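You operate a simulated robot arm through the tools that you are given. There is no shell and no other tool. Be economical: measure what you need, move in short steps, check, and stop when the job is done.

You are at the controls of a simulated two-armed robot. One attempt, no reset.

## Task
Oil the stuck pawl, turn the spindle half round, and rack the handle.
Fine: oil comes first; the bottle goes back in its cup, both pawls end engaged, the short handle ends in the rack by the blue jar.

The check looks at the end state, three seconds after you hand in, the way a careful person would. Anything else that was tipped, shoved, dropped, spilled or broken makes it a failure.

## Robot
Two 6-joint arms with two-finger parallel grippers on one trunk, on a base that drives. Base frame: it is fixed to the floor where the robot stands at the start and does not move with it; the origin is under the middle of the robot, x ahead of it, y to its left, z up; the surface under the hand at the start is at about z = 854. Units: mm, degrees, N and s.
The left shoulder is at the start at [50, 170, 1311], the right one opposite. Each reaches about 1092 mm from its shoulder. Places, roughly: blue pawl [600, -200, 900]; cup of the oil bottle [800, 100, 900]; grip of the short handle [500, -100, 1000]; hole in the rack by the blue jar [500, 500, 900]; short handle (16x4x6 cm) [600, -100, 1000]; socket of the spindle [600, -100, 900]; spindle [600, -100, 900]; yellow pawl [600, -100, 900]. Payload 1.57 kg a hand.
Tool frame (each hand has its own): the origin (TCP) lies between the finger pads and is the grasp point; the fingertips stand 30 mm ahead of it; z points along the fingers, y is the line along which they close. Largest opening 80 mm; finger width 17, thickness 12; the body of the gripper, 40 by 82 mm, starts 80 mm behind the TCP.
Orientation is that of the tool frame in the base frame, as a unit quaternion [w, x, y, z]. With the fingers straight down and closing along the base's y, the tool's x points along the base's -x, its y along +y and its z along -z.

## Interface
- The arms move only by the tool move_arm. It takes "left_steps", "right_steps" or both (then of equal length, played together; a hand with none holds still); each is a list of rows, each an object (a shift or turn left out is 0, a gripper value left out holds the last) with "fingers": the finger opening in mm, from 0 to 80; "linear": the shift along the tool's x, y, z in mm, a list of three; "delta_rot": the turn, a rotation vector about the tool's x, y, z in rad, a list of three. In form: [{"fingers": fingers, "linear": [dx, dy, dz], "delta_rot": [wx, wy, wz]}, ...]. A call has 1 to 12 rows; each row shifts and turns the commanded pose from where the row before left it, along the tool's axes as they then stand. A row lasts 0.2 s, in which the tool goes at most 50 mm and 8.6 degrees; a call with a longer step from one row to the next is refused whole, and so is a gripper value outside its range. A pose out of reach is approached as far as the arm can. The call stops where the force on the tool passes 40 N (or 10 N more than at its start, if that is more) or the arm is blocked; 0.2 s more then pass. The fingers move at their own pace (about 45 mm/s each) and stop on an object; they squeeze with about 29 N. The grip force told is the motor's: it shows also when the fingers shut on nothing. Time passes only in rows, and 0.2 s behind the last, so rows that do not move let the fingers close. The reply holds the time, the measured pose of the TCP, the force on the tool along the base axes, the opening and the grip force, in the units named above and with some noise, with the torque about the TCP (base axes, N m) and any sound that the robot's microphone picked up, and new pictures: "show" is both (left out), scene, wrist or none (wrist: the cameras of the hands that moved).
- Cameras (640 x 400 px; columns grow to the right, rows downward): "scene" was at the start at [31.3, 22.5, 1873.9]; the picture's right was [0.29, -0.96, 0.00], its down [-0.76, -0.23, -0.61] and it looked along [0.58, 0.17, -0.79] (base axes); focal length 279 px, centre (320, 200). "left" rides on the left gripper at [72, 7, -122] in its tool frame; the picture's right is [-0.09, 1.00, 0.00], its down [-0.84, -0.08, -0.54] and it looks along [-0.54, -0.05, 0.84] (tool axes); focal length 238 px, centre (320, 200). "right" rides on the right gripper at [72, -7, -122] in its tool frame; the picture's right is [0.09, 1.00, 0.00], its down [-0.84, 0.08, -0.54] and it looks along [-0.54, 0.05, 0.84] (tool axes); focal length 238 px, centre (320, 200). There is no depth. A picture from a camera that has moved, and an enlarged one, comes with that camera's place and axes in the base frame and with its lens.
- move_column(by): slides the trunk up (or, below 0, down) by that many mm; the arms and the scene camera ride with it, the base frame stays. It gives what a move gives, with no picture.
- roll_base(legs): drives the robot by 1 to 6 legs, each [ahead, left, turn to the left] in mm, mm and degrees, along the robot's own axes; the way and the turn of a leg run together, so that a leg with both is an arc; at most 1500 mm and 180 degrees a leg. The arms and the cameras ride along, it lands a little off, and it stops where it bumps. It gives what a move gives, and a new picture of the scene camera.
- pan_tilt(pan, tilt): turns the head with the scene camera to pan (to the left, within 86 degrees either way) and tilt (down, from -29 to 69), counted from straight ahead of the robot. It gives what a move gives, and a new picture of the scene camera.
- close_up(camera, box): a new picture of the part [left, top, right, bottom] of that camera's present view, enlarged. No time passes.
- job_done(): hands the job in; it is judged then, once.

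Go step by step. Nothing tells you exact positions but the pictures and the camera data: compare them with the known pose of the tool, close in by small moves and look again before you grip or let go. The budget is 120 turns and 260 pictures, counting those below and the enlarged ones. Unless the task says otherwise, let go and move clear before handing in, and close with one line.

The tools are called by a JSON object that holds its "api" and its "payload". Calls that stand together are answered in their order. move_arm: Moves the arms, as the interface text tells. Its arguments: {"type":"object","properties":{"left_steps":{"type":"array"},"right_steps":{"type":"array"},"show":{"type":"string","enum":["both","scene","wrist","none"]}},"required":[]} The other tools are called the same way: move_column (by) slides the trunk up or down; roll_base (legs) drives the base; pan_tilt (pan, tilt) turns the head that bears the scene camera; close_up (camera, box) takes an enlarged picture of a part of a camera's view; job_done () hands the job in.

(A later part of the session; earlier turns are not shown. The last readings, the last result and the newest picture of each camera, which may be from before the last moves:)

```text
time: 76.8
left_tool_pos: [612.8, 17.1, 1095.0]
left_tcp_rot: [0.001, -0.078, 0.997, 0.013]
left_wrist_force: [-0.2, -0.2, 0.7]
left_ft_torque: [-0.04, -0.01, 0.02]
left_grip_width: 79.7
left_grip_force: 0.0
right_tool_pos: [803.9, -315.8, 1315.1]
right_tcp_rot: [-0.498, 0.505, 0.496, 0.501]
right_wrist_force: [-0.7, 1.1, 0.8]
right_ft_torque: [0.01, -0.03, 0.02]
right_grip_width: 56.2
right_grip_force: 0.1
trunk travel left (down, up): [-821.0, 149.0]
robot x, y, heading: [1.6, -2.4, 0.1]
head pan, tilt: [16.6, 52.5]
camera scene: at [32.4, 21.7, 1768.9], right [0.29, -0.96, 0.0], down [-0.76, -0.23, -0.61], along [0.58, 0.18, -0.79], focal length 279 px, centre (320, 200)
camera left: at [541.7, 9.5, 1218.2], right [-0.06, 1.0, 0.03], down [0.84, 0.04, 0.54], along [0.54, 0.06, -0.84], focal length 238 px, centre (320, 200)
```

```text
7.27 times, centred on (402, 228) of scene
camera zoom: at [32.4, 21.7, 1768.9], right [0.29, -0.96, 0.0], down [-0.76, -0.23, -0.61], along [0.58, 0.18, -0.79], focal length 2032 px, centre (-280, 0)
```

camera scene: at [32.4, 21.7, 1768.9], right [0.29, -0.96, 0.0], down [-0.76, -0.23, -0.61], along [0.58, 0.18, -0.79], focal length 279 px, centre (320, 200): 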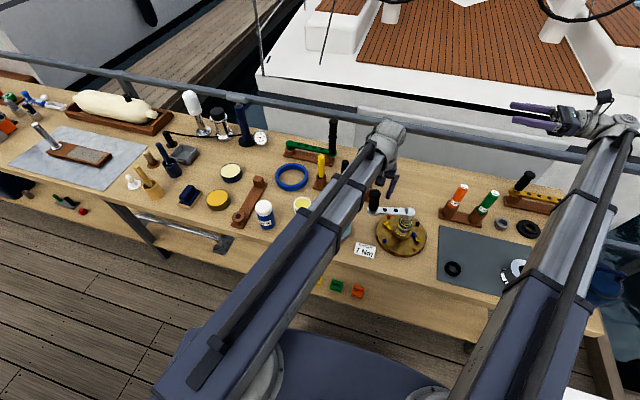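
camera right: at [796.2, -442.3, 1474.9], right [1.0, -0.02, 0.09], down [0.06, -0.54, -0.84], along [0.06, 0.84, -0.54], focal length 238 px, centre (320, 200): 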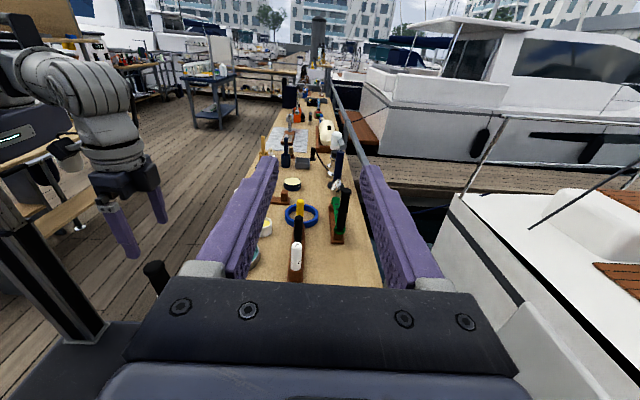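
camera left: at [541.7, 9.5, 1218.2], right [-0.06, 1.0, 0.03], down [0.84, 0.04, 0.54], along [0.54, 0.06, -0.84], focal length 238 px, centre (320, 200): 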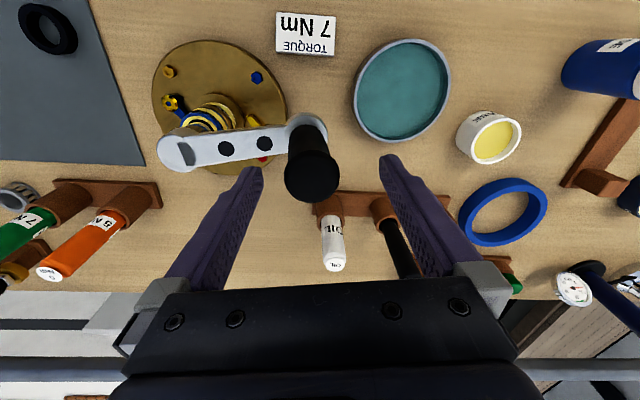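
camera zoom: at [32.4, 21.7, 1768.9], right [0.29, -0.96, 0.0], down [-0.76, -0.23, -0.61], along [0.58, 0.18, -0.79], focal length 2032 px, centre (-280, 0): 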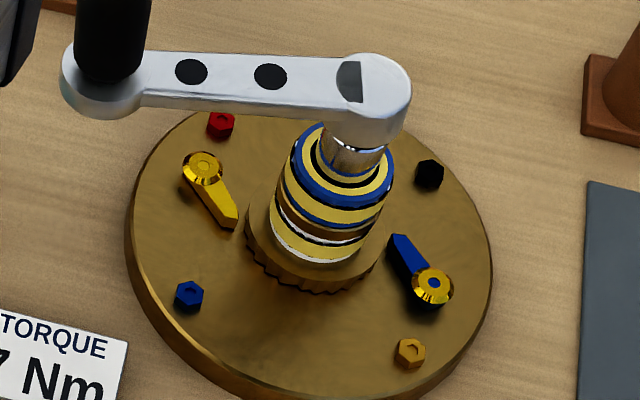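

{"api": "close_up", "payload": {"camera": "scene", "box": [388, 222, 414, 242]}}

{"api": "close_up", "payload": {"camera": "left", "box": [205, 65, 255, 105]}}

```text
16.00 times, centred on (401, 232) of scene
camera zoom: at [32.4, 21.7, 1768.9], right [0.29, -0.96, 0.0], down [-0.76, -0.23, -0.61], along [0.58, 0.18, -0.79], focal length 4469 px, centre (-976, -312)
```

zoom: 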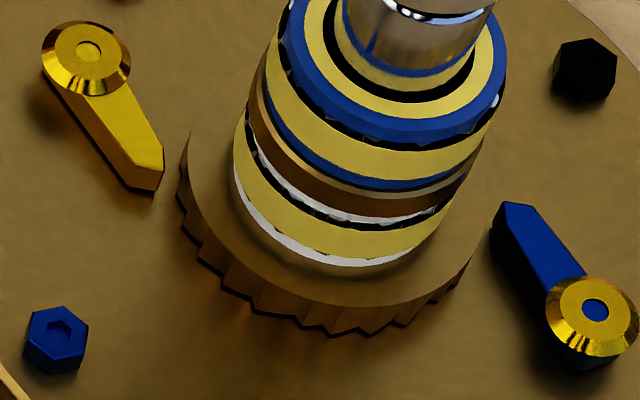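

```text
10.00 times, centred on (230, 85) of left
camera zoom: at [541.7, 9.5, 1218.2], right [-0.06, 1.0, 0.03], down [0.84, 0.04, 0.54], along [0.54, 0.06, -0.84], focal length 2384 px, centre (1220, 1350)
```

zoom: 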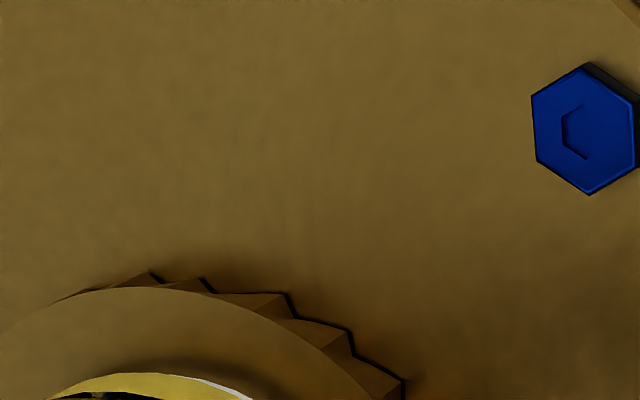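

{"api": "close_up", "payload": {"camera": "left", "box": [150, 70, 350, 210]}}

{"api": "close_up", "payload": {"camera": "scene", "box": [360, 180, 420, 230]}}

```text
2.86 times, centred on (250, 140) of left
camera zoom: at [541.7, 9.5, 1218.2], right [-0.06, 1.0, 0.03], down [0.84, 0.04, 0.54], along [0.54, 0.06, -0.84], focal length 681 px, centre (520, 371)
```

zoom: 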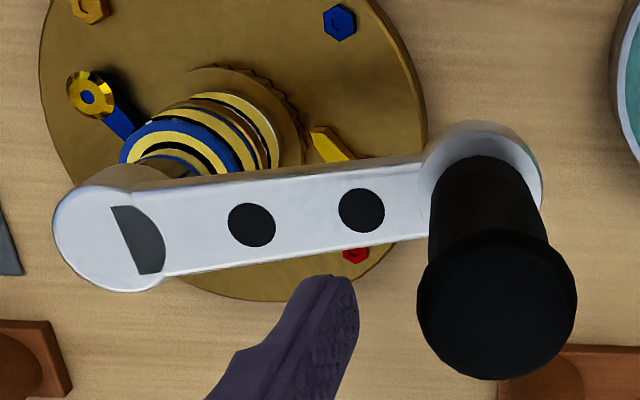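

```text
8.00 times, centred on (390, 205) of scene
camera zoom: at [32.4, 21.7, 1768.9], right [0.29, -0.96, 0.0], down [-0.76, -0.23, -0.61], along [0.58, 0.18, -0.79], focal length 2235 px, centre (-240, 160)
```

zoom: 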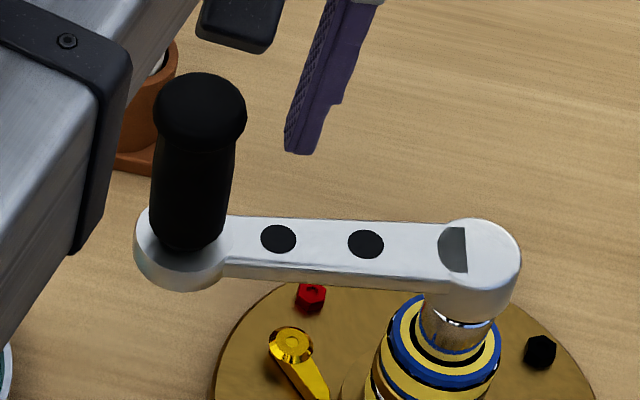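

{"api": "move_arm", "payload": {"left_steps": [{"linear": [8, -5.8, 0]}, {}], "show": "none"}}

{"api": "move_column", "payload": {"by": -36}}

{"api": "move_arm", "payload": {"left_steps": [{"fingers": 15}, {}, {}, {}, {}], "show": "wrist"}}

{"api": "close_up", "payload": {"camera": "scene", "box": [360, 170, 450, 260]}}

```text
time: 77.4
left_tool_pos: [606.6, 11.5, 1095.8]
left_tcp_rot: [0.001, -0.078, 0.997, 0.013]
left_wrist_force: [-0.1, -0.1, -0.5]
left_ft_torque: [-0.01, -0.02, 0.0]
left_grip_width: 80.1
left_grip_force: 0.0
right_tool_pos: [804.5, -316.3, 1314.6]
right_tcp_rot: [-0.498, 0.505, 0.496, 0.501]
right_wrist_force: [-0.2, -1.1, -0.9]
right_ft_torque: [0.01, -0.01, 0.03]
right_grip_width: 56.0
right_grip_force: 0.0
trunk travel left (down, up): [-821.0, 149.0]
robot x, y, heading: [-0.5, -1.8, 0.1]
head pan, tilt: [16.6, 52.5]
```

```text
time: 78.2
left_tool_pos: [606.6, 11.5, 1059.5]
left_tcp_rot: [0.0, -0.077, 0.997, 0.013]
left_wrist_force: [-0.5, -0.6, -0.2]
left_ft_torque: [-0.03, 0.03, 0.01]
left_grip_width: 80.1
left_grip_force: 0.2
right_tool_pos: [803.8, -316.1, 1279.8]
right_tcp_rot: [-0.497, 0.505, 0.496, 0.503]
right_wrist_force: [0.1, -0.3, -0.8]
right_ft_torque: [0.03, 0.02, -0.01]
right_grip_width: 56.1
right_grip_force: 0.0
trunk travel left (down, up): [-785.0, 185.0]
robot x, y, heading: [2.4, -4.5, 0.1]
head pan, tilt: [16.6, 52.5]
```

```text
time: 79.4
left_tool_pos: [604.5, 11.2, 1060.1]
left_tcp_rot: [0.001, -0.076, 0.997, 0.012]
left_wrist_force: [-0.1, -1.2, 8.3]
left_ft_torque: [-1.37, -0.29, -0.01]
left_grip_width: 35.8
left_grip_force: 28.7
right_tool_pos: [802.6, -314.9, 1279.8]
right_tcp_rot: [-0.498, 0.505, 0.496, 0.502]
right_wrist_force: [0.7, -0.4, -0.3]
right_ft_torque: [0.02, 0.0, 0.02]
right_grip_width: 56.0
right_grip_force: 0.1
trunk travel left (down, up): [-785.0, 185.0]
robot x, y, heading: [3.3, -0.5, 0.2]
head pan, tilt: [16.6, 52.5]
camera left: at [534.3, 2.0, 1182.6], right [-0.06, 1.0, 0.02], down [0.84, 0.04, 0.54], along [0.54, 0.05, -0.84], focal length 238 px, centre (320, 200)
```

left: 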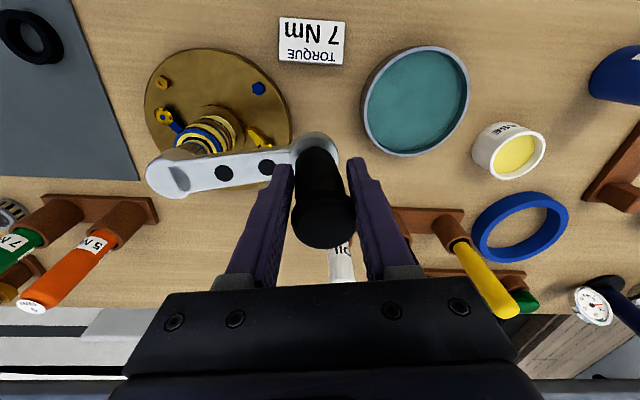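

```text
4.44 times, centred on (405, 215) of scene
camera zoom: at [31.7, 21.5, 1733.1], right [0.29, -0.96, 0.0], down [-0.76, -0.23, -0.61], along [0.58, 0.18, -0.79], focal length 1242 px, centre (-58, 133)
```

zoom: 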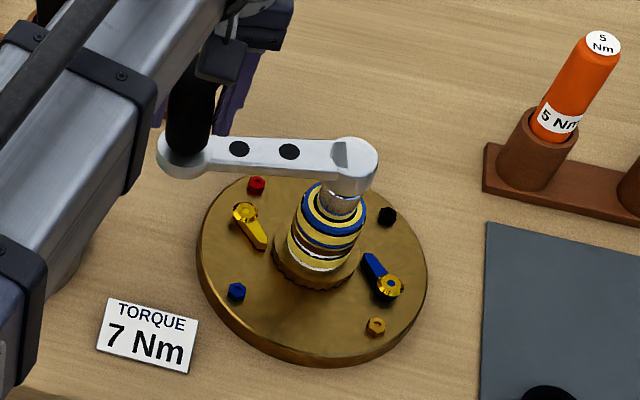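

{"api": "close_up", "payload": {"camera": "scene", "box": [388, 216, 418, 240]}}

{"api": "move_arm", "payload": {"left_steps": [{"linear": [-6, 1.3, 0], "delta_rot": [0, 0, 0.05]}, {"linear": [-6, 1.0, 0], "delta_rot": [0, 0, 0.05]}], "show": "none"}}

{"api": "close_up", "payload": {"camera": "scene", "box": [388, 216, 418, 240]}}

```text
16.00 times, centred on (403, 228) of scene
camera zoom: at [31.7, 21.5, 1733.1], right [0.29, -0.96, 0.0], down [-0.76, -0.23, -0.61], along [0.58, 0.18, -0.79], focal length 4469 px, centre (-1008, -248)
```

zoom: 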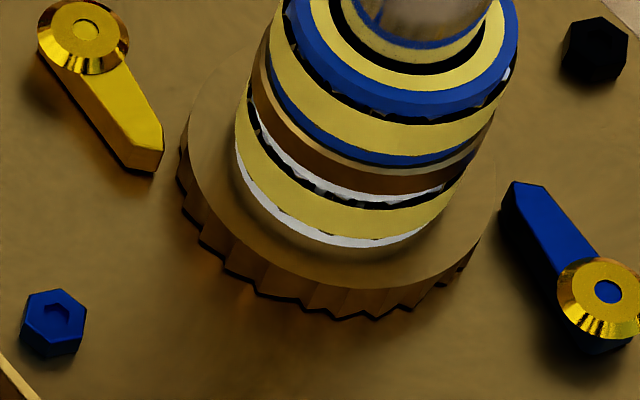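

```text
time: 80.0
left_tool_pos: [618.3, 14.2, 1060.6]
left_tcp_rot: [-0.001, -0.026, 1.0, 0.013]
left_wrist_force: [0.6, -11.6, 6.5]
left_ft_torque: [-1.89, -0.12, -0.11]
left_grip_width: 36.1
left_grip_force: 29.1
right_tool_pos: [803.8, -317.5, 1279.8]
right_tcp_rot: [-0.497, 0.504, 0.496, 0.503]
right_wrist_force: [-0.3, -0.6, -0.4]
right_ft_torque: [0.0, -0.02, 0.02]
right_grip_width: 56.0
right_grip_force: 0.1
trunk travel left (down, up): [-785.0, 185.0]
robot x, y, heading: [3.2, -2.3, 0.1]
head pan, tilt: [16.6, 52.5]
```

```text
16.00 times, centred on (403, 228) of scene
camera zoom: at [31.9, 20.2, 1733.0], right [0.29, -0.96, 0.0], down [-0.76, -0.23, -0.61], along [0.58, 0.18, -0.79], focal length 4469 px, centre (-1008, -248)
```

zoom: 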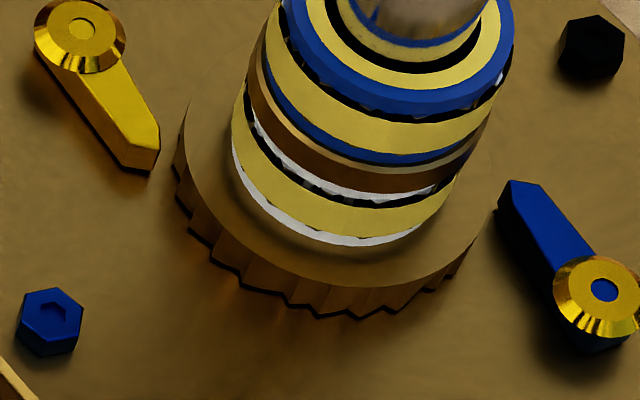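

The gear teeth moved with the handle, so the spindle really is turning clockwise. I'll continue the arc with the radial grip.

{"api": "move_arm", "payload": {"left_steps": [{"linear": [-17.5, -2.5, 0], "delta_rot": [0, 0, 0.1396]}, {"linear": [-17.5, -2.2, 0], "delta_rot": [0, 0, 0.1396]}, {"linear": [-17.5, -1.5, 0], "delta_rot": [0, 0, 0.1396]}], "show": "scene"}}

{"api": "close_up", "payload": {"camera": "scene", "box": [360, 170, 450, 260]}}

```text
time: 80.8
left_tool_pos: [670.5, 8.9, 1060.4]
left_tcp_rot: [-0.002, 0.181, 0.983, 0.013]
left_wrist_force: [5.4, 12.3, 19.7]
left_ft_torque: [-1.21, 0.1, 0.12]
left_grip_width: 36.0
left_grip_force: 29.1
right_tool_pos: [803.7, -313.6, 1281.2]
right_tcp_rot: [-0.497, 0.505, 0.496, 0.502]
right_wrist_force: [-0.4, 0.5, -0.9]
right_ft_torque: [-0.02, -0.02, -0.01]
right_grip_width: 56.0
right_grip_force: 0.1
trunk travel left (down, up): [-785.0, 185.0]
robot x, y, heading: [-0.4, -2.9, 0.3]
head pan, tilt: [16.6, 52.5]
camera scene: at [31.3, 23.8, 1733.2], right [0.29, -0.96, 0.0], down [-0.76, -0.23, -0.61], along [0.58, 0.18, -0.79], focal length 279 px, centre (320, 200)
```

scene: 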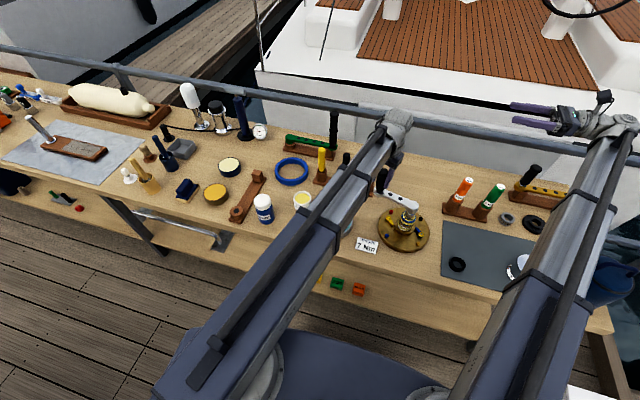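

```text
4.44 times, centred on (405, 215) of scene
camera zoom: at [31.3, 23.8, 1733.2], right [0.29, -0.96, 0.0], down [-0.76, -0.23, -0.61], along [0.58, 0.18, -0.79], focal length 1242 px, centre (-58, 133)
```

zoom: 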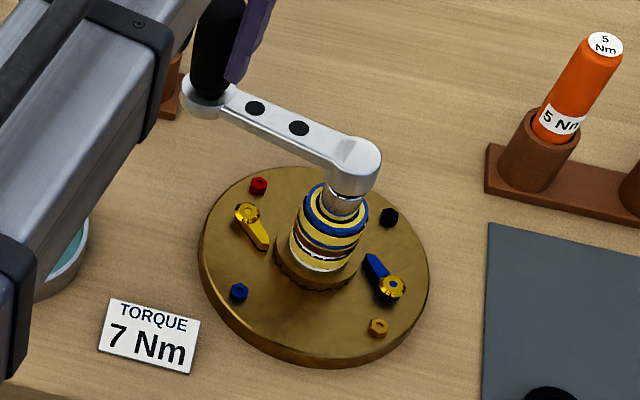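

{"api": "move_arm", "payload": {"left_steps": [{"linear": [-17.6, -0.6, 0], "delta_rot": [0, 0, 0.1396]}, {"linear": [-17.6, -0.8, 0], "delta_rot": [0, 0, 0.1396]}, {"linear": [-17.6, -1.2, 0], "delta_rot": [0, 0, 0.1396]}, {"linear": [-17.6, -1.2, 0], "delta_rot": [0, 0, 0.1396]}], "show": "scene"}}

{"api": "close_up", "payload": {"camera": "scene", "box": [360, 150, 450, 250]}}

```text
time: 81.4
left_tool_pos: [697.9, -1.8, 1061.3]
left_tcp_rot: [-0.002, 0.29, 0.957, 0.015]
left_wrist_force: [5.9, 7.8, 19.6]
left_ft_torque: [-1.43, 0.58, 0.09]
left_grip_width: 35.9
left_grip_force: 29.3
right_tool_pos: [803.9, -315.3, 1280.1]
right_tcp_rot: [-0.497, 0.504, 0.496, 0.502]
right_wrist_force: [-0.4, -0.6, -0.4]
right_ft_torque: [-0.01, 0.0, -0.04]
right_grip_width: 56.1
right_grip_force: 0.0
trunk travel left (down, up): [-785.0, 185.0]
robot x, y, heading: [5.5, -0.2, 0.3]
head pan, tilt: [16.6, 52.5]
stopped in row 2 (left hand): the force on the tool passed its limit at 41 N (the readings are from after the stop); the commanded pose is now the measured one
camera scene: at [31.1, 22.1, 1732.9], right [0.29, -0.96, 0.0], down [-0.76, -0.23, -0.61], along [0.58, 0.18, -0.79], focal length 279 px, centre (320, 200)
```

scene: 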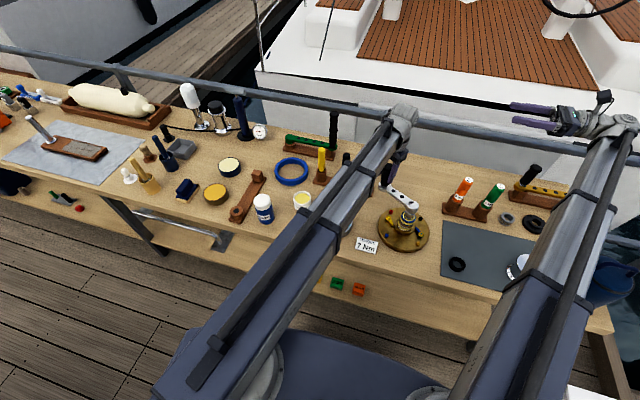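

```text
4.00 times, centred on (405, 200) of scene
camera zoom: at [31.1, 22.1, 1732.9], right [0.29, -0.96, 0.0], down [-0.76, -0.23, -0.61], along [0.58, 0.18, -0.79], focal length 1117 px, centre (-20, 200)
```

zoom: 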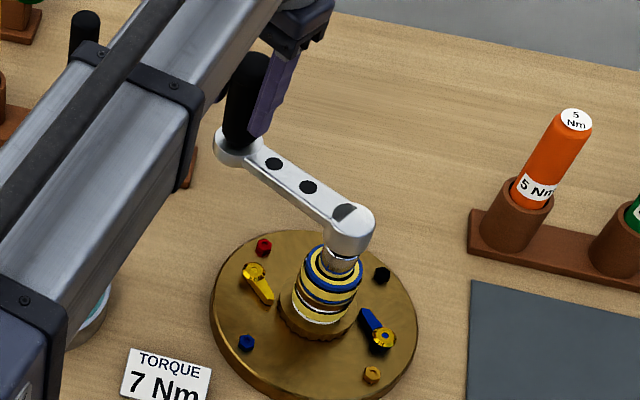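

{"api": "move_arm", "payload": {"left_steps": [{"fingers": 80}, {}, {}, {}], "show": "none"}}

{"api": "move_column", "payload": {"by": 38}}

{"api": "move_arm", "payload": {"left_steps": [{"delta_rot": [0, 0, -0.1455]}, {"delta_rot": [0, 0, -0.1455]}, {"delta_rot": [0, 0, -0.1455]}, {"delta_rot": [0, 0, -0.1455]}, {"delta_rot": [0, 0, -0.1455]}, {"delta_rot": [0, 0, -0.1455]}, {"delta_rot": [0, 0, -0.1455]}, {"delta_rot": [0, 0, -0.1455]}, {"delta_rot": [0, 0, -0.1455]}, {"delta_rot": [0, 0, -0.1455]}, {"delta_rot": [0, 0, -0.1455]}], "show": "wrist"}}

{"api": "close_up", "payload": {"camera": "scene", "box": [360, 150, 450, 250]}}

{"api": "close_up", "payload": {"camera": "left", "box": [220, 100, 420, 300]}}

```text
time: 82.4
left_tool_pos: [697.1, -4.1, 1060.4]
left_tcp_rot: [-0.004, 0.291, 0.956, 0.015]
left_wrist_force: [0.7, -0.3, 0.9]
left_ft_torque: [0.01, 0.01, 0.02]
left_grip_width: 80.0
left_grip_force: 0.1
right_tool_pos: [804.6, -315.4, 1279.8]
right_tcp_rot: [-0.498, 0.505, 0.496, 0.502]
right_wrist_force: [-0.4, -0.6, 0.3]
right_ft_torque: [0.0, 0.0, 0.0]
right_grip_width: 56.1
right_grip_force: 0.0
trunk travel left (down, up): [-785.0, 185.0]
robot x, y, heading: [-0.2, -3.9, 0.2]
head pan, tilt: [16.6, 52.5]
```

```text
time: 83.2
left_tool_pos: [697.4, -4.7, 1097.9]
left_tcp_rot: [-0.004, 0.29, 0.957, 0.015]
left_wrist_force: [0.6, -0.2, -0.6]
left_ft_torque: [0.02, 0.0, -0.02]
left_grip_width: 80.0
left_grip_force: 0.1
right_tool_pos: [803.8, -314.7, 1317.5]
right_tcp_rot: [-0.498, 0.505, 0.496, 0.502]
right_wrist_force: [-0.6, 0.1, 0.1]
right_ft_torque: [-0.04, 0.02, -0.02]
right_grip_width: 55.5
right_grip_force: 0.1
trunk travel left (down, up): [-823.0, 147.0]
robot x, y, heading: [2.8, 0.2, 0.3]
head pan, tilt: [16.6, 52.5]
```

```text
time: 85.6
left_tool_pos: [697.3, -5.1, 1099.6]
left_tcp_rot: [0.008, -0.485, 0.875, 0.012]
left_wrist_force: [1.3, 0.3, 0.3]
left_ft_torque: [0.0, 0.0, -0.03]
left_grip_width: 79.9
left_grip_force: 0.1
right_tool_pos: [804.6, -315.1, 1316.5]
right_tcp_rot: [-0.498, 0.505, 0.496, 0.501]
right_wrist_force: [0.7, 0.2, -0.2]
right_ft_torque: [-0.01, 0.01, 0.01]
right_grip_width: 55.9
right_grip_force: 0.1
trunk travel left (down, up): [-823.0, 147.0]
robot x, y, heading: [3.4, 0.4, 0.3]
head pan, tilt: [16.6, 52.5]
camera left: at [653.9, -67.1, 1218.5], right [-0.8, 0.61, 0.02], down [0.51, 0.65, 0.56], along [0.33, 0.46, -0.83], focal length 238 px, centre (320, 200)
```

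left: 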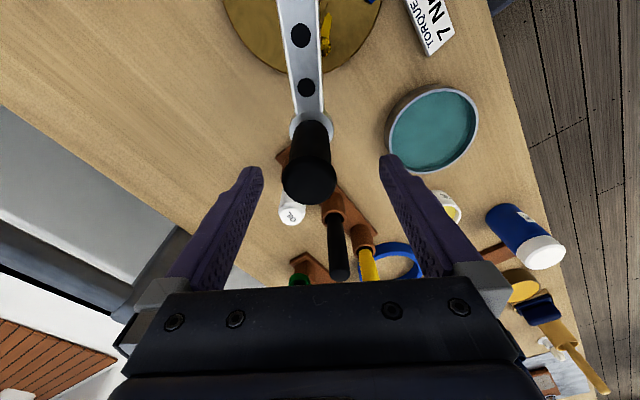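

```text
4.00 times, centred on (405, 200) of scene
camera zoom: at [32.6, 22.0, 1770.9], right [0.29, -0.96, 0.0], down [-0.76, -0.23, -0.61], along [0.58, 0.18, -0.79], focal length 1117 px, centre (-20, 200)
```

zoom: 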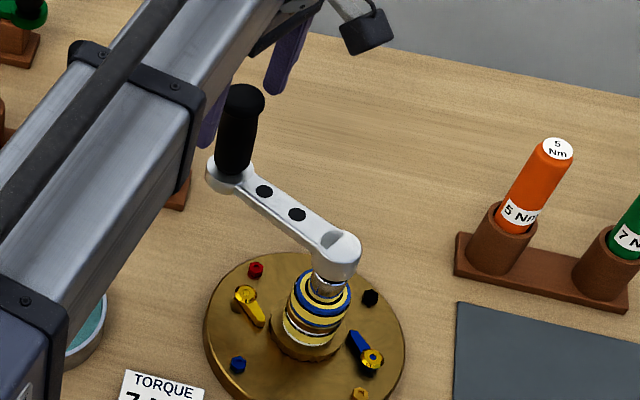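

```text
2.00 times, centred on (320, 200) of left
camera zoom: at [653.9, -67.1, 1218.5], right [-0.8, 0.61, 0.02], down [0.51, 0.65, 0.56], along [0.33, 0.46, -0.83], focal length 477 px, centre (320, 200)
```

zoom: 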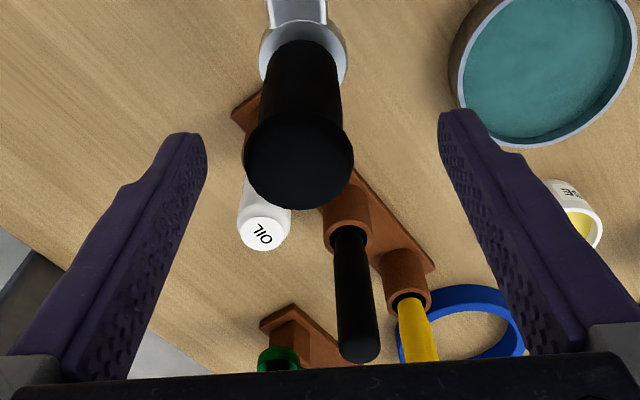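

{"api": "move_arm", "payload": {"left_steps": [{"linear": [5.4, -6.5, 0]}, {}], "show": "none"}}

{"api": "move_column", "payload": {"by": -42}}

{"api": "move_arm", "payload": {"left_steps": [{"fingers": 15}, {}, {}, {}, {}], "show": "wrist"}}

```text
time: 86.2
left_tool_pos: [700.2, -12.3, 1097.8]
left_tcp_rot: [0.008, -0.485, 0.875, 0.013]
left_wrist_force: [0.2, 0.7, 0.0]
left_ft_torque: [0.0, -0.02, 0.0]
left_grip_width: 80.0
left_grip_force: 0.1
right_tool_pos: [804.5, -316.3, 1317.9]
right_tcp_rot: [-0.497, 0.505, 0.496, 0.502]
right_wrist_force: [0.3, 0.3, 0.5]
right_ft_torque: [0.03, -0.02, 0.01]
right_grip_width: 56.0
right_grip_force: 0.2
trunk travel left (down, up): [-823.0, 147.0]
robot x, y, heading: [0.5, -3.0, 0.2]
head pan, tilt: [16.6, 52.5]
```

```text
time: 87.1
left_tool_pos: [700.2, -12.8, 1054.7]
left_tcp_rot: [0.008, -0.484, 0.875, 0.012]
left_wrist_force: [-0.2, 0.4, -0.7]
left_ft_torque: [0.02, 0.02, 0.0]
left_grip_width: 80.0
left_grip_force: 0.1
right_tool_pos: [803.7, -314.4, 1275.6]
right_tcp_rot: [-0.497, 0.505, 0.496, 0.502]
right_wrist_force: [0.3, -0.5, 0.6]
right_ft_torque: [0.01, 0.0, 0.02]
right_grip_width: 56.2
right_grip_force: 0.0
trunk travel left (down, up): [-781.0, 189.0]
robot x, y, heading: [-2.8, -2.9, 0.3]
head pan, tilt: [16.6, 52.5]
```

```text
time: 88.3
left_tool_pos: [700.0, -12.7, 1056.5]
left_tcp_rot: [0.008, -0.484, 0.875, 0.013]
left_wrist_force: [0.2, -0.6, 0.2]
left_ft_torque: [-0.07, -0.13, 0.02]
left_grip_width: 30.8
left_grip_force: 28.9
right_tool_pos: [805.5, -315.6, 1276.2]
right_tcp_rot: [-0.497, 0.505, 0.495, 0.502]
right_wrist_force: [0.0, -0.6, 0.5]
right_ft_torque: [0.02, 0.07, -0.04]
right_grip_width: 55.8
right_grip_force: 0.1
trunk travel left (down, up): [-781.0, 189.0]
robot x, y, heading: [2.9, 2.0, 0.4]
head pan, tilt: [16.6, 52.5]
camera left: at [656.5, -75.1, 1176.5], right [-0.79, 0.61, 0.02], down [0.51, 0.65, 0.56], along [0.33, 0.46, -0.83], focal length 238 px, centre (320, 200)
```

left: 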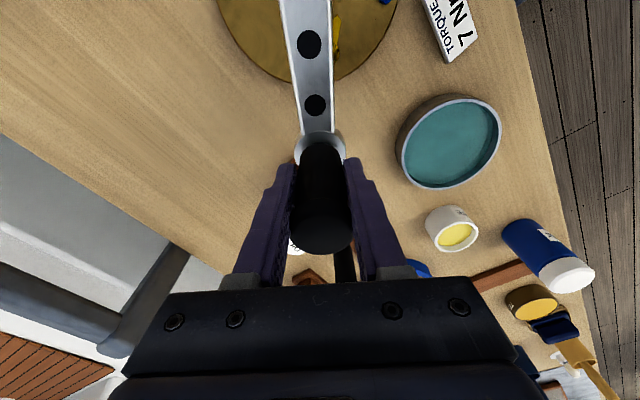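

{"api": "move_arm", "payload": {"left_steps": [{"linear": [2.2, -17, 0], "delta_rot": [0, 0, 0.145]}, {"linear": [2.1, -17, 0], "delta_rot": [0, 0, 0.145]}, {"linear": [2.0, -17, 0], "delta_rot": [0, 0, 0.145]}], "show": "none"}}

{"api": "close_up", "payload": {"camera": "scene", "box": [360, 150, 450, 250]}}

```text
time: 89.1
left_tool_pos: [736.9, -49.2, 1055.4]
left_tcp_rot: [0.006, -0.283, 0.959, 0.015]
left_wrist_force: [13.3, 8.2, 8.5]
left_ft_torque: [0.24, -0.57, -0.04]
left_grip_width: 31.1
left_grip_force: 28.5
right_tool_pos: [806.0, -315.2, 1274.6]
right_tcp_rot: [-0.498, 0.504, 0.496, 0.502]
right_wrist_force: [-0.6, 0.0, 0.4]
right_ft_torque: [0.03, -0.01, -0.04]
right_grip_width: 56.0
right_grip_force: 0.1
trunk travel left (down, up): [-781.0, 189.0]
robot x, y, heading: [1.8, -0.2, -0.1]
head pan, tilt: [16.6, 52.5]
```

```text
4.00 times, centred on (405, 200) of scene
camera zoom: at [33.6, 22.8, 1729.1], right [0.29, -0.96, 0.0], down [-0.76, -0.23, -0.61], along [0.58, 0.18, -0.79], focal length 1117 px, centre (-20, 200)
```

zoom: 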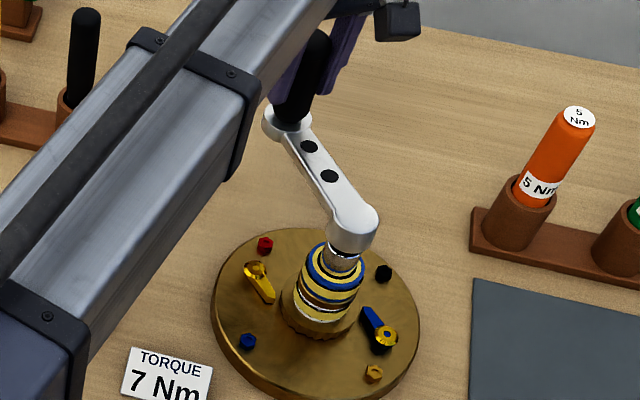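

{"api": "move_arm", "payload": {"left_steps": [{"linear": [0.6, -17.4, 0], "delta_rot": [0, 0, 0.143]}, {"linear": [1.2, -17.4, 0], "delta_rot": [0, 0, 0.143]}, {"linear": [1.4, -17.4, 0], "delta_rot": [0, 0, 0.143]}, {"linear": [1.4, -17.4, 0], "delta_rot": [0, 0, 0.143]}], "show": "scene"}}

{"api": "close_up", "payload": {"camera": "scene", "box": [360, 150, 450, 250]}}

```text
time: 90.1
left_tool_pos: [754.7, -117.7, 1055.3]
left_tcp_rot: [0.002, 0.0, 1.0, 0.014]
left_wrist_force: [16.3, -0.9, 10.7]
left_ft_torque: [-0.2, -0.66, -0.04]
left_grip_width: 30.8
left_grip_force: 28.9
left hand out of reach, approached as far as the arm can: row 4
right_tool_pos: [805.0, -315.1, 1274.9]
right_tcp_rot: [-0.498, 0.505, 0.495, 0.502]
right_wrist_force: [-0.5, 0.2, -0.2]
right_ft_torque: [-0.02, 0.0, 0.0]
right_grip_width: 55.9
right_grip_force: 0.1
trunk travel left (down, up): [-781.0, 189.0]
robot x, y, heading: [2.3, -4.1, 0.1]
head pan, tilt: [16.6, 52.5]
camera scene: at [33.6, 21.7, 1729.0], right [0.29, -0.96, 0.0], down [-0.76, -0.23, -0.61], along [0.58, 0.18, -0.79], focal length 279 px, centre (320, 200)
```

scene: 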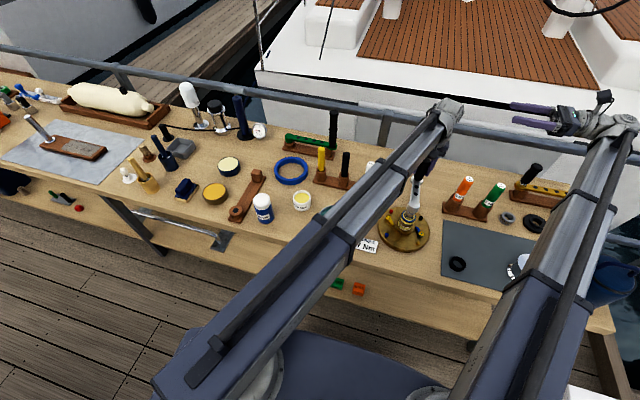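

```text
4.00 times, centred on (405, 200) of scene
camera zoom: at [33.6, 21.7, 1729.0], right [0.29, -0.96, 0.0], down [-0.76, -0.23, -0.61], along [0.58, 0.18, -0.79], focal length 1117 px, centre (-20, 200)
```

zoom: 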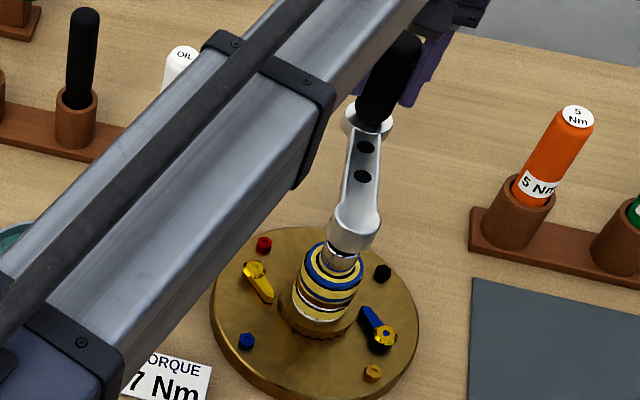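

{"api": "move_arm", "payload": {"left_steps": [{"linear": [0, -8, 0], "delta_rot": [0, 0, 0.05]}, {}], "show": "none"}}

{"api": "close_up", "payload": {"camera": "scene", "box": [385, 210, 425, 245]}}

```text
time: 90.7
left_tool_pos: [754.8, -123.2, 1054.9]
left_tcp_rot: [-0.001, 0.024, 1.0, 0.015]
left_wrist_force: [12.9, -1.6, 9.3]
left_ft_torque: [-0.24, -0.41, 0.03]
left_grip_width: 30.6
left_grip_force: 28.8
right_tool_pos: [804.2, -315.3, 1275.0]
right_tcp_rot: [-0.498, 0.505, 0.496, 0.501]
right_wrist_force: [0.0, 0.2, -0.4]
right_ft_torque: [0.02, 0.03, 0.02]
right_grip_width: 56.0
right_grip_force: 0.1
trunk travel left (down, up): [-781.0, 189.0]
robot x, y, heading: [-1.0, -0.0, 0.1]
head pan, tilt: [16.6, 52.5]
```

```text
11.43 times, centred on (405, 228) of scene
camera zoom: at [33.3, 22.2, 1729.0], right [0.29, -0.96, 0.0], down [-0.76, -0.23, -0.61], along [0.58, 0.18, -0.79], focal length 3192 px, centre (-651, -114)
```

zoom: 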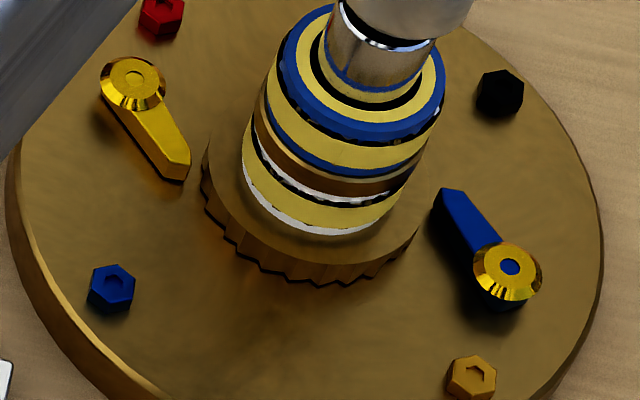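

Half a turn is reached. A gentle backward probe will show whether the pawls hold and how much the spindle itself turned.

{"api": "move_arm", "payload": {"left_steps": [{"linear": [0, 5, 0], "delta_rot": [0, 0, -0.035]}, {"linear": [0, 5, 0], "delta_rot": [0, 0, -0.035]}], "show": "none"}}

{"api": "move_arm", "payload": {"left_steps": [{"linear": [0, 5, 0], "delta_rot": [0, 0, -0.035]}, {"linear": [0, 4, 0], "delta_rot": [0, 0, -0.035]}], "show": "none"}}

{"api": "close_up", "payload": {"camera": "scene", "box": [385, 210, 425, 245]}}

```text
time: 91.3
left_tool_pos: [755.7, -115.2, 1057.1]
left_tcp_rot: [0.0, -0.011, 1.0, 0.015]
left_wrist_force: [12.5, -3.0, 13.1]
left_ft_torque: [-0.4, -0.02, 0.03]
left_grip_width: 30.7
left_grip_force: 28.4
right_tool_pos: [804.2, -315.5, 1275.4]
right_tcp_rot: [-0.497, 0.505, 0.495, 0.502]
right_wrist_force: [0.5, -0.3, 0.5]
right_ft_torque: [0.0, 0.0, 0.0]
right_grip_width: 56.3
right_grip_force: 0.1
trunk travel left (down, up): [-781.0, 189.0]
robot x, y, heading: [2.6, 0.7, 0.4]
head pan, tilt: [16.6, 52.5]
```

```text
time: 91.9
left_tool_pos: [753.3, -108.4, 1056.9]
left_tcp_rot: [0.002, -0.046, 0.999, 0.013]
left_wrist_force: [10.8, -14.3, 20.0]
left_ft_torque: [-1.26, -0.6, -0.01]
left_grip_width: 30.7
left_grip_force: 29.0
right_tool_pos: [803.8, -317.5, 1275.3]
right_tcp_rot: [-0.498, 0.504, 0.496, 0.502]
right_wrist_force: [-0.1, 0.1, -0.1]
right_ft_torque: [0.01, -0.02, 0.03]
right_grip_width: 55.9
right_grip_force: 0.0
trunk travel left (down, up): [-781.0, 189.0]
robot x, y, heading: [-1.2, -1.8, 0.2]
head pan, tilt: [16.6, 52.5]
```

```text
11.43 times, centred on (405, 228) of scene
camera zoom: at [31.9, 20.2, 1729.1], right [0.29, -0.96, 0.0], down [-0.76, -0.23, -0.61], along [0.58, 0.18, -0.79], focal length 3192 px, centre (-651, -114)
```

zoom: 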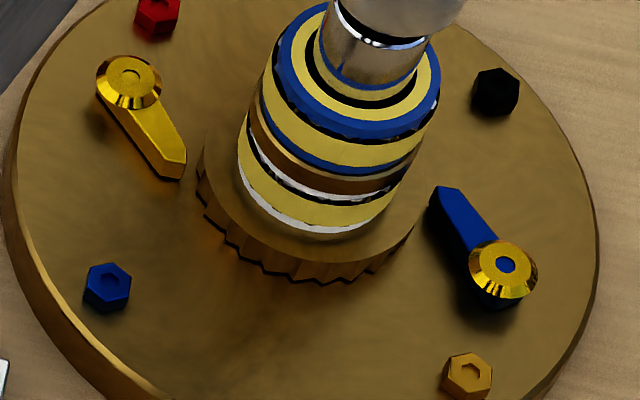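

The spindle holds against backward motion at about 180°, so the turn is done. I'll re-grip the handle on its lever near the hub for a steadier lift.

{"api": "move_arm", "payload": {"left_steps": [{"linear": [0, -5, 0], "delta_rot": [0, 0, 0.035]}, {"linear": [0, -3, 0], "delta_rot": [0, 0, 0.03]}, {"fingers": 80}, {}, {}, {}], "show": "none"}}

{"api": "move_column", "payload": {"by": 85}}

{"api": "move_arm", "payload": {"left_steps": [{"linear": [35, 0, 0]}, {"linear": [33, 0, 0]}], "show": "both"}}

{"api": "close_up", "payload": {"camera": "scene", "box": [360, 150, 450, 250]}}

{"api": "close_up", "payload": {"camera": "left", "box": [200, 60, 440, 260]}}

```text
time: 93.3
left_tool_pos: [754.6, -113.3, 1055.0]
left_tcp_rot: [0.002, -0.015, 1.0, 0.015]
left_wrist_force: [-0.5, 0.0, -0.3]
left_ft_torque: [0.02, 0.02, 0.0]
left_grip_width: 79.9
left_grip_force: 0.1
right_tool_pos: [804.4, -315.7, 1275.4]
right_tcp_rot: [-0.498, 0.505, 0.496, 0.502]
right_wrist_force: [-0.2, 0.0, 0.4]
right_ft_torque: [-0.04, 0.03, -0.02]
right_grip_width: 56.1
right_grip_force: 0.1
trunk travel left (down, up): [-781.0, 189.0]
robot x, y, heading: [2.2, -1.5, 0.3]
head pan, tilt: [16.6, 52.5]
```

```text
time: 94.5
left_tool_pos: [755.3, -112.7, 1140.6]
left_tcp_rot: [0.001, -0.014, 1.0, 0.014]
left_wrist_force: [0.5, 0.5, 0.4]
left_ft_torque: [0.0, 0.0, 0.02]
left_grip_width: 79.9
left_grip_force: 0.0
right_tool_pos: [803.9, -315.1, 1361.1]
right_tcp_rot: [-0.497, 0.505, 0.495, 0.502]
right_wrist_force: [-0.6, 0.4, 0.2]
right_ft_torque: [0.03, 0.02, -0.01]
right_grip_width: 55.7
right_grip_force: 0.0
trunk travel left (down, up): [-866.0, 104.0]
robot x, y, heading: [-0.2, -3.4, 0.5]
head pan, tilt: [16.6, 52.5]
```

```text
time: 95.1
left_tool_pos: [686.1, -114.8, 1141.4]
left_tcp_rot: [0.001, -0.014, 1.0, 0.015]
left_wrist_force: [-0.3, 0.0, 0.2]
left_ft_torque: [0.0, 0.02, -0.01]
left_grip_width: 80.1
left_grip_force: 0.1
right_tool_pos: [804.7, -315.4, 1360.5]
right_tcp_rot: [-0.497, 0.504, 0.497, 0.502]
right_wrist_force: [0.6, 0.8, 0.3]
right_ft_torque: [-0.03, 0.0, 0.01]
right_grip_width: 56.0
right_grip_force: 0.0
trunk travel left (down, up): [-866.0, 104.0]
robot x, y, heading: [4.4, 5.3, 0.2]
head pan, tilt: [16.6, 52.5]
camera scene: at [32.3, 22.0, 1813.9], right [0.29, -0.96, 0.0], down [-0.76, -0.23, -0.61], along [0.58, 0.18, -0.79], focal length 279 px, centre (320, 200)
camera left: at [614.6, -114.8, 1263.3], right [0.06, 1.0, 0.03], down [0.84, -0.07, 0.54], along [0.54, -0.01, -0.84], focal length 238 px, centre (320, 200)
```

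scene: 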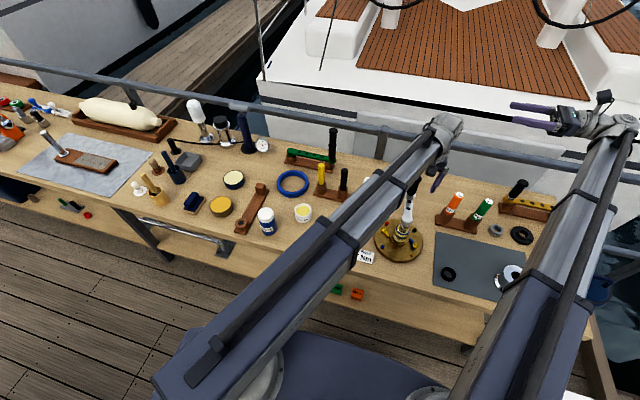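
left: 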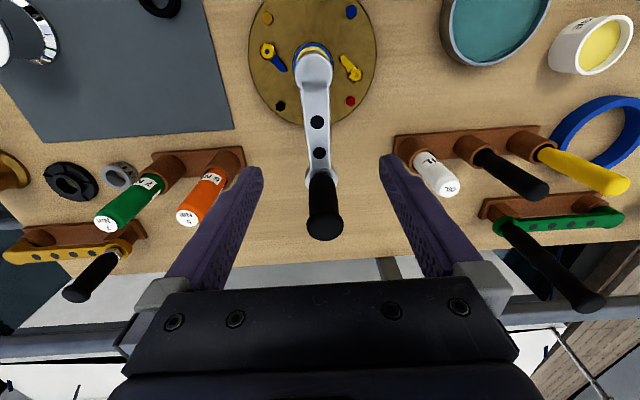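

```text
4.00 times, centred on (405, 200) of scene
camera zoom: at [32.3, 22.0, 1813.9], right [0.29, -0.96, 0.0], down [-0.76, -0.23, -0.61], along [0.58, 0.18, -0.79], focal length 1117 px, centre (-20, 200)
```

zoom: 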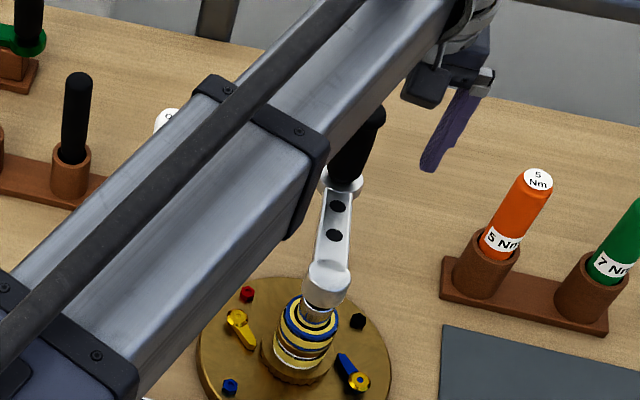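

```text
2.00 times, centred on (320, 160) of left
camera zoom: at [614.6, -114.8, 1263.3], right [0.06, 1.0, 0.03], down [0.84, -0.07, 0.54], along [0.54, -0.01, -0.84], focal length 477 px, centre (320, 280)
```

zoom: 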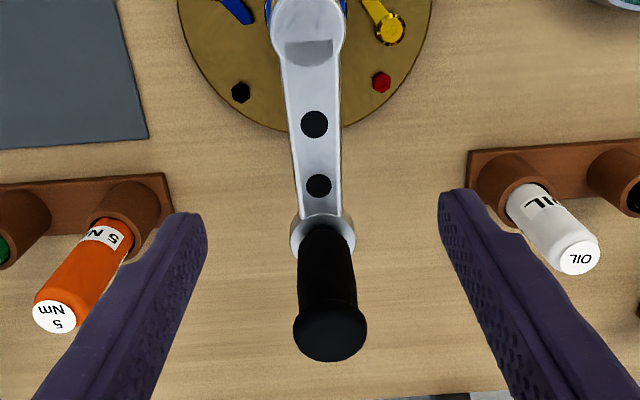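

{"api": "move_column", "payload": {"by": -132}}

{"api": "close_up", "payload": {"camera": "left", "box": [200, 0, 440, 200]}}

{"api": "close_up", "payload": {"camera": "scene", "box": [360, 130, 450, 230]}}

```text
time: 96.7
left_tool_pos: [686.4, -114.2, 1009.8]
left_tcp_rot: [0.002, -0.014, 1.0, 0.015]
left_wrist_force: [-0.9, 0.4, 0.3]
left_ft_torque: [0.02, -0.01, 0.01]
left_grip_width: 80.2
left_grip_force: 0.0
right_tool_pos: [804.4, -316.7, 1229.6]
right_tcp_rot: [-0.497, 0.505, 0.496, 0.502]
right_wrist_force: [0.7, -0.4, -0.1]
right_ft_torque: [-0.01, -0.01, 0.02]
right_grip_width: 55.9
right_grip_force: 0.0
trunk travel left (down, up): [-734.0, 236.0]
robot x, y, heading: [1.0, -2.0, 0.1]
head pan, tilt: [16.6, 52.5]
```

```text
2.00 times, centred on (320, 100) of left
camera zoom: at [615.1, -115.1, 1131.4], right [0.06, 1.0, 0.03], down [0.84, -0.07, 0.54], along [0.54, -0.01, -0.84], focal length 477 px, centre (320, 400)
```

zoom: 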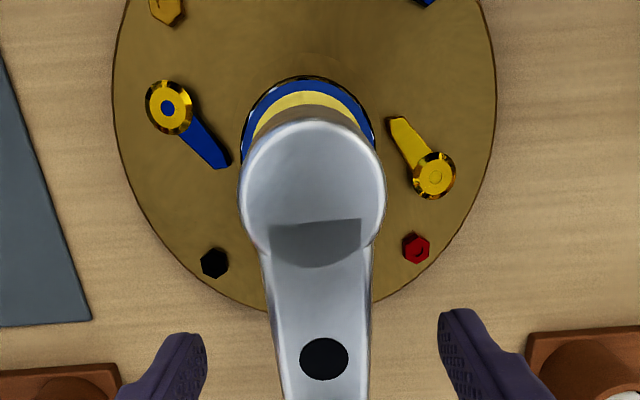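

```text
4.00 times, centred on (405, 180) of scene
camera zoom: at [32.4, 22.0, 1682.0], right [0.29, -0.96, 0.0], down [-0.76, -0.23, -0.61], along [0.58, 0.18, -0.79], focal length 1117 px, centre (-20, 280)
```

zoom: 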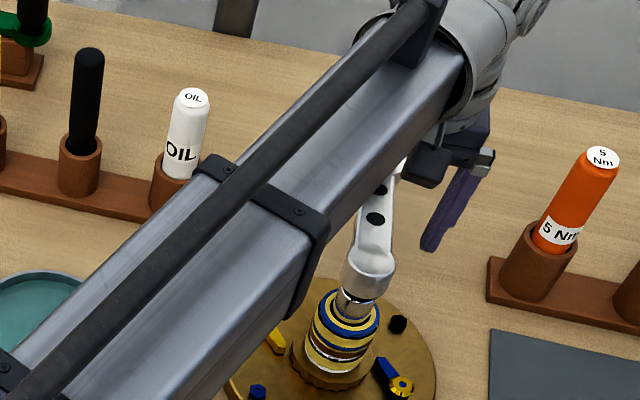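

{"api": "move_column", "payload": {"by": -8}}

{"api": "move_arm", "payload": {"left_steps": [{"fingers": 10}, {}, {}, {}, {}], "show": "wrist"}}

{"api": "close_up", "payload": {"camera": "left", "box": [200, 0, 440, 200]}}

```text
time: 97.3
left_tool_pos: [687.6, -114.5, 1001.0]
left_tcp_rot: [0.002, -0.014, 1.0, 0.014]
left_wrist_force: [-0.4, -0.3, 0.7]
left_ft_torque: [-0.03, 0.0, 0.01]
left_grip_width: 79.8
left_grip_force: 0.1
right_tool_pos: [804.1, -315.0, 1220.3]
right_tcp_rot: [-0.498, 0.503, 0.497, 0.501]
right_wrist_force: [0.5, -0.6, 0.6]
right_ft_torque: [0.0, 0.0, 0.01]
right_grip_width: 56.2
right_grip_force: 0.0
trunk travel left (down, up): [-726.0, 244.0]
robot x, y, heading: [3.0, 0.8, 0.4]
head pan, tilt: [16.6, 52.5]
```

```text
time: 98.5
left_tool_pos: [688.0, -114.4, 1000.4]
left_tcp_rot: [0.002, -0.013, 1.0, 0.015]
left_wrist_force: [1.0, 0.7, 1.4]
left_ft_torque: [0.01, 0.07, -0.09]
left_grip_width: 29.7
left_grip_force: 29.1
right_tool_pos: [805.7, -315.0, 1221.0]
right_tcp_rot: [-0.498, 0.505, 0.495, 0.501]
right_wrist_force: [0.5, 0.1, 0.1]
right_ft_torque: [0.01, 0.02, -0.03]
right_grip_width: 56.3
right_grip_force: 0.1
trunk travel left (down, up): [-726.0, 244.0]
robot x, y, heading: [0.4, -0.7, 0.1]
head pan, tilt: [16.6, 52.5]
camera left: at [615.4, -114.9, 1123.2], right [0.06, 1.0, 0.03], down [0.84, -0.07, 0.54], along [0.54, -0.01, -0.84], focal length 238 px, centre (320, 200)
```

left: 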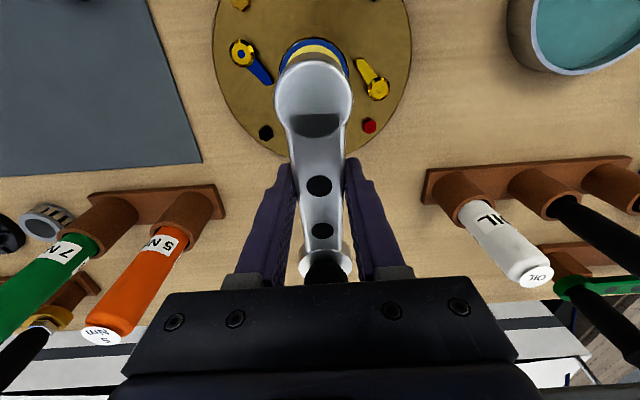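

```text
2.00 times, centred on (320, 100) of left
camera zoom: at [615.4, -114.9, 1123.2], right [0.06, 1.0, 0.03], down [0.84, -0.07, 0.54], along [0.54, -0.01, -0.84], focal length 477 px, centre (320, 400)
```

zoom: 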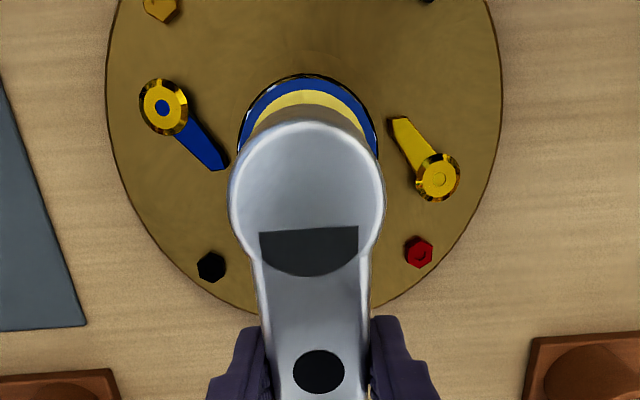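

{"api": "move_column", "payload": {"by": 30}}

{"api": "close_up", "payload": {"camera": "scene", "box": [360, 130, 450, 230]}}

{"api": "close_up", "payload": {"camera": "left", "box": [200, 0, 440, 200]}}

```text
time: 99.2
left_tool_pos: [687.3, -116.0, 1030.5]
left_tcp_rot: [0.0, -0.014, 1.0, 0.014]
left_wrist_force: [-0.1, -0.5, -3.5]
left_ft_torque: [0.0, -0.01, 0.02]
left_grip_width: 29.3
left_grip_force: 28.8
right_tool_pos: [805.1, -314.9, 1249.4]
right_tcp_rot: [-0.497, 0.506, 0.495, 0.502]
right_wrist_force: [0.3, 0.1, -0.1]
right_ft_torque: [0.03, 0.0, 0.0]
right_grip_width: 56.0
right_grip_force: 0.1
trunk travel left (down, up): [-756.0, 214.0]
robot x, y, heading: [-3.5, 1.4, 0.2]
head pan, tilt: [16.6, 52.5]
```

```text
4.00 times, centred on (405, 180) of scene
camera zoom: at [33.1, 21.8, 1703.9], right [0.29, -0.96, 0.0], down [-0.76, -0.23, -0.61], along [0.58, 0.18, -0.79], focal length 1117 px, centre (-20, 280)
```

zoom: 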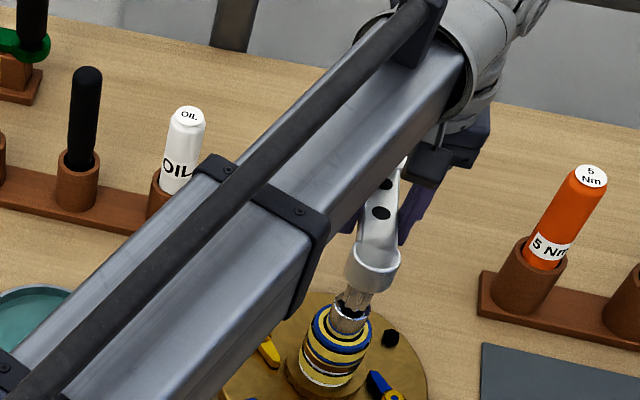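

```text
2.00 times, centred on (320, 100) of left
camera zoom: at [615.5, -115.4, 1153.0], right [0.06, 1.0, 0.03], down [0.84, -0.07, 0.54], along [0.54, -0.01, -0.84], focal length 477 px, centre (320, 400)
```

zoom: 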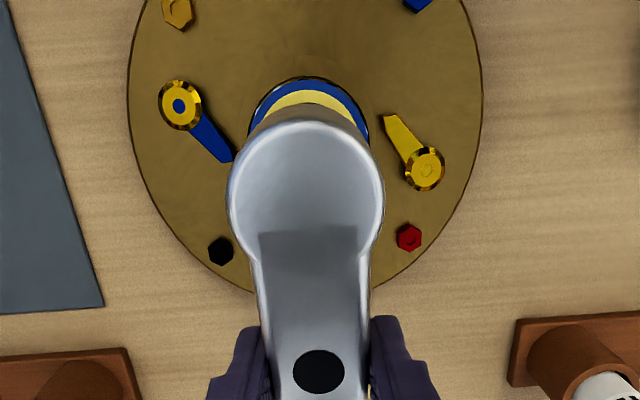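

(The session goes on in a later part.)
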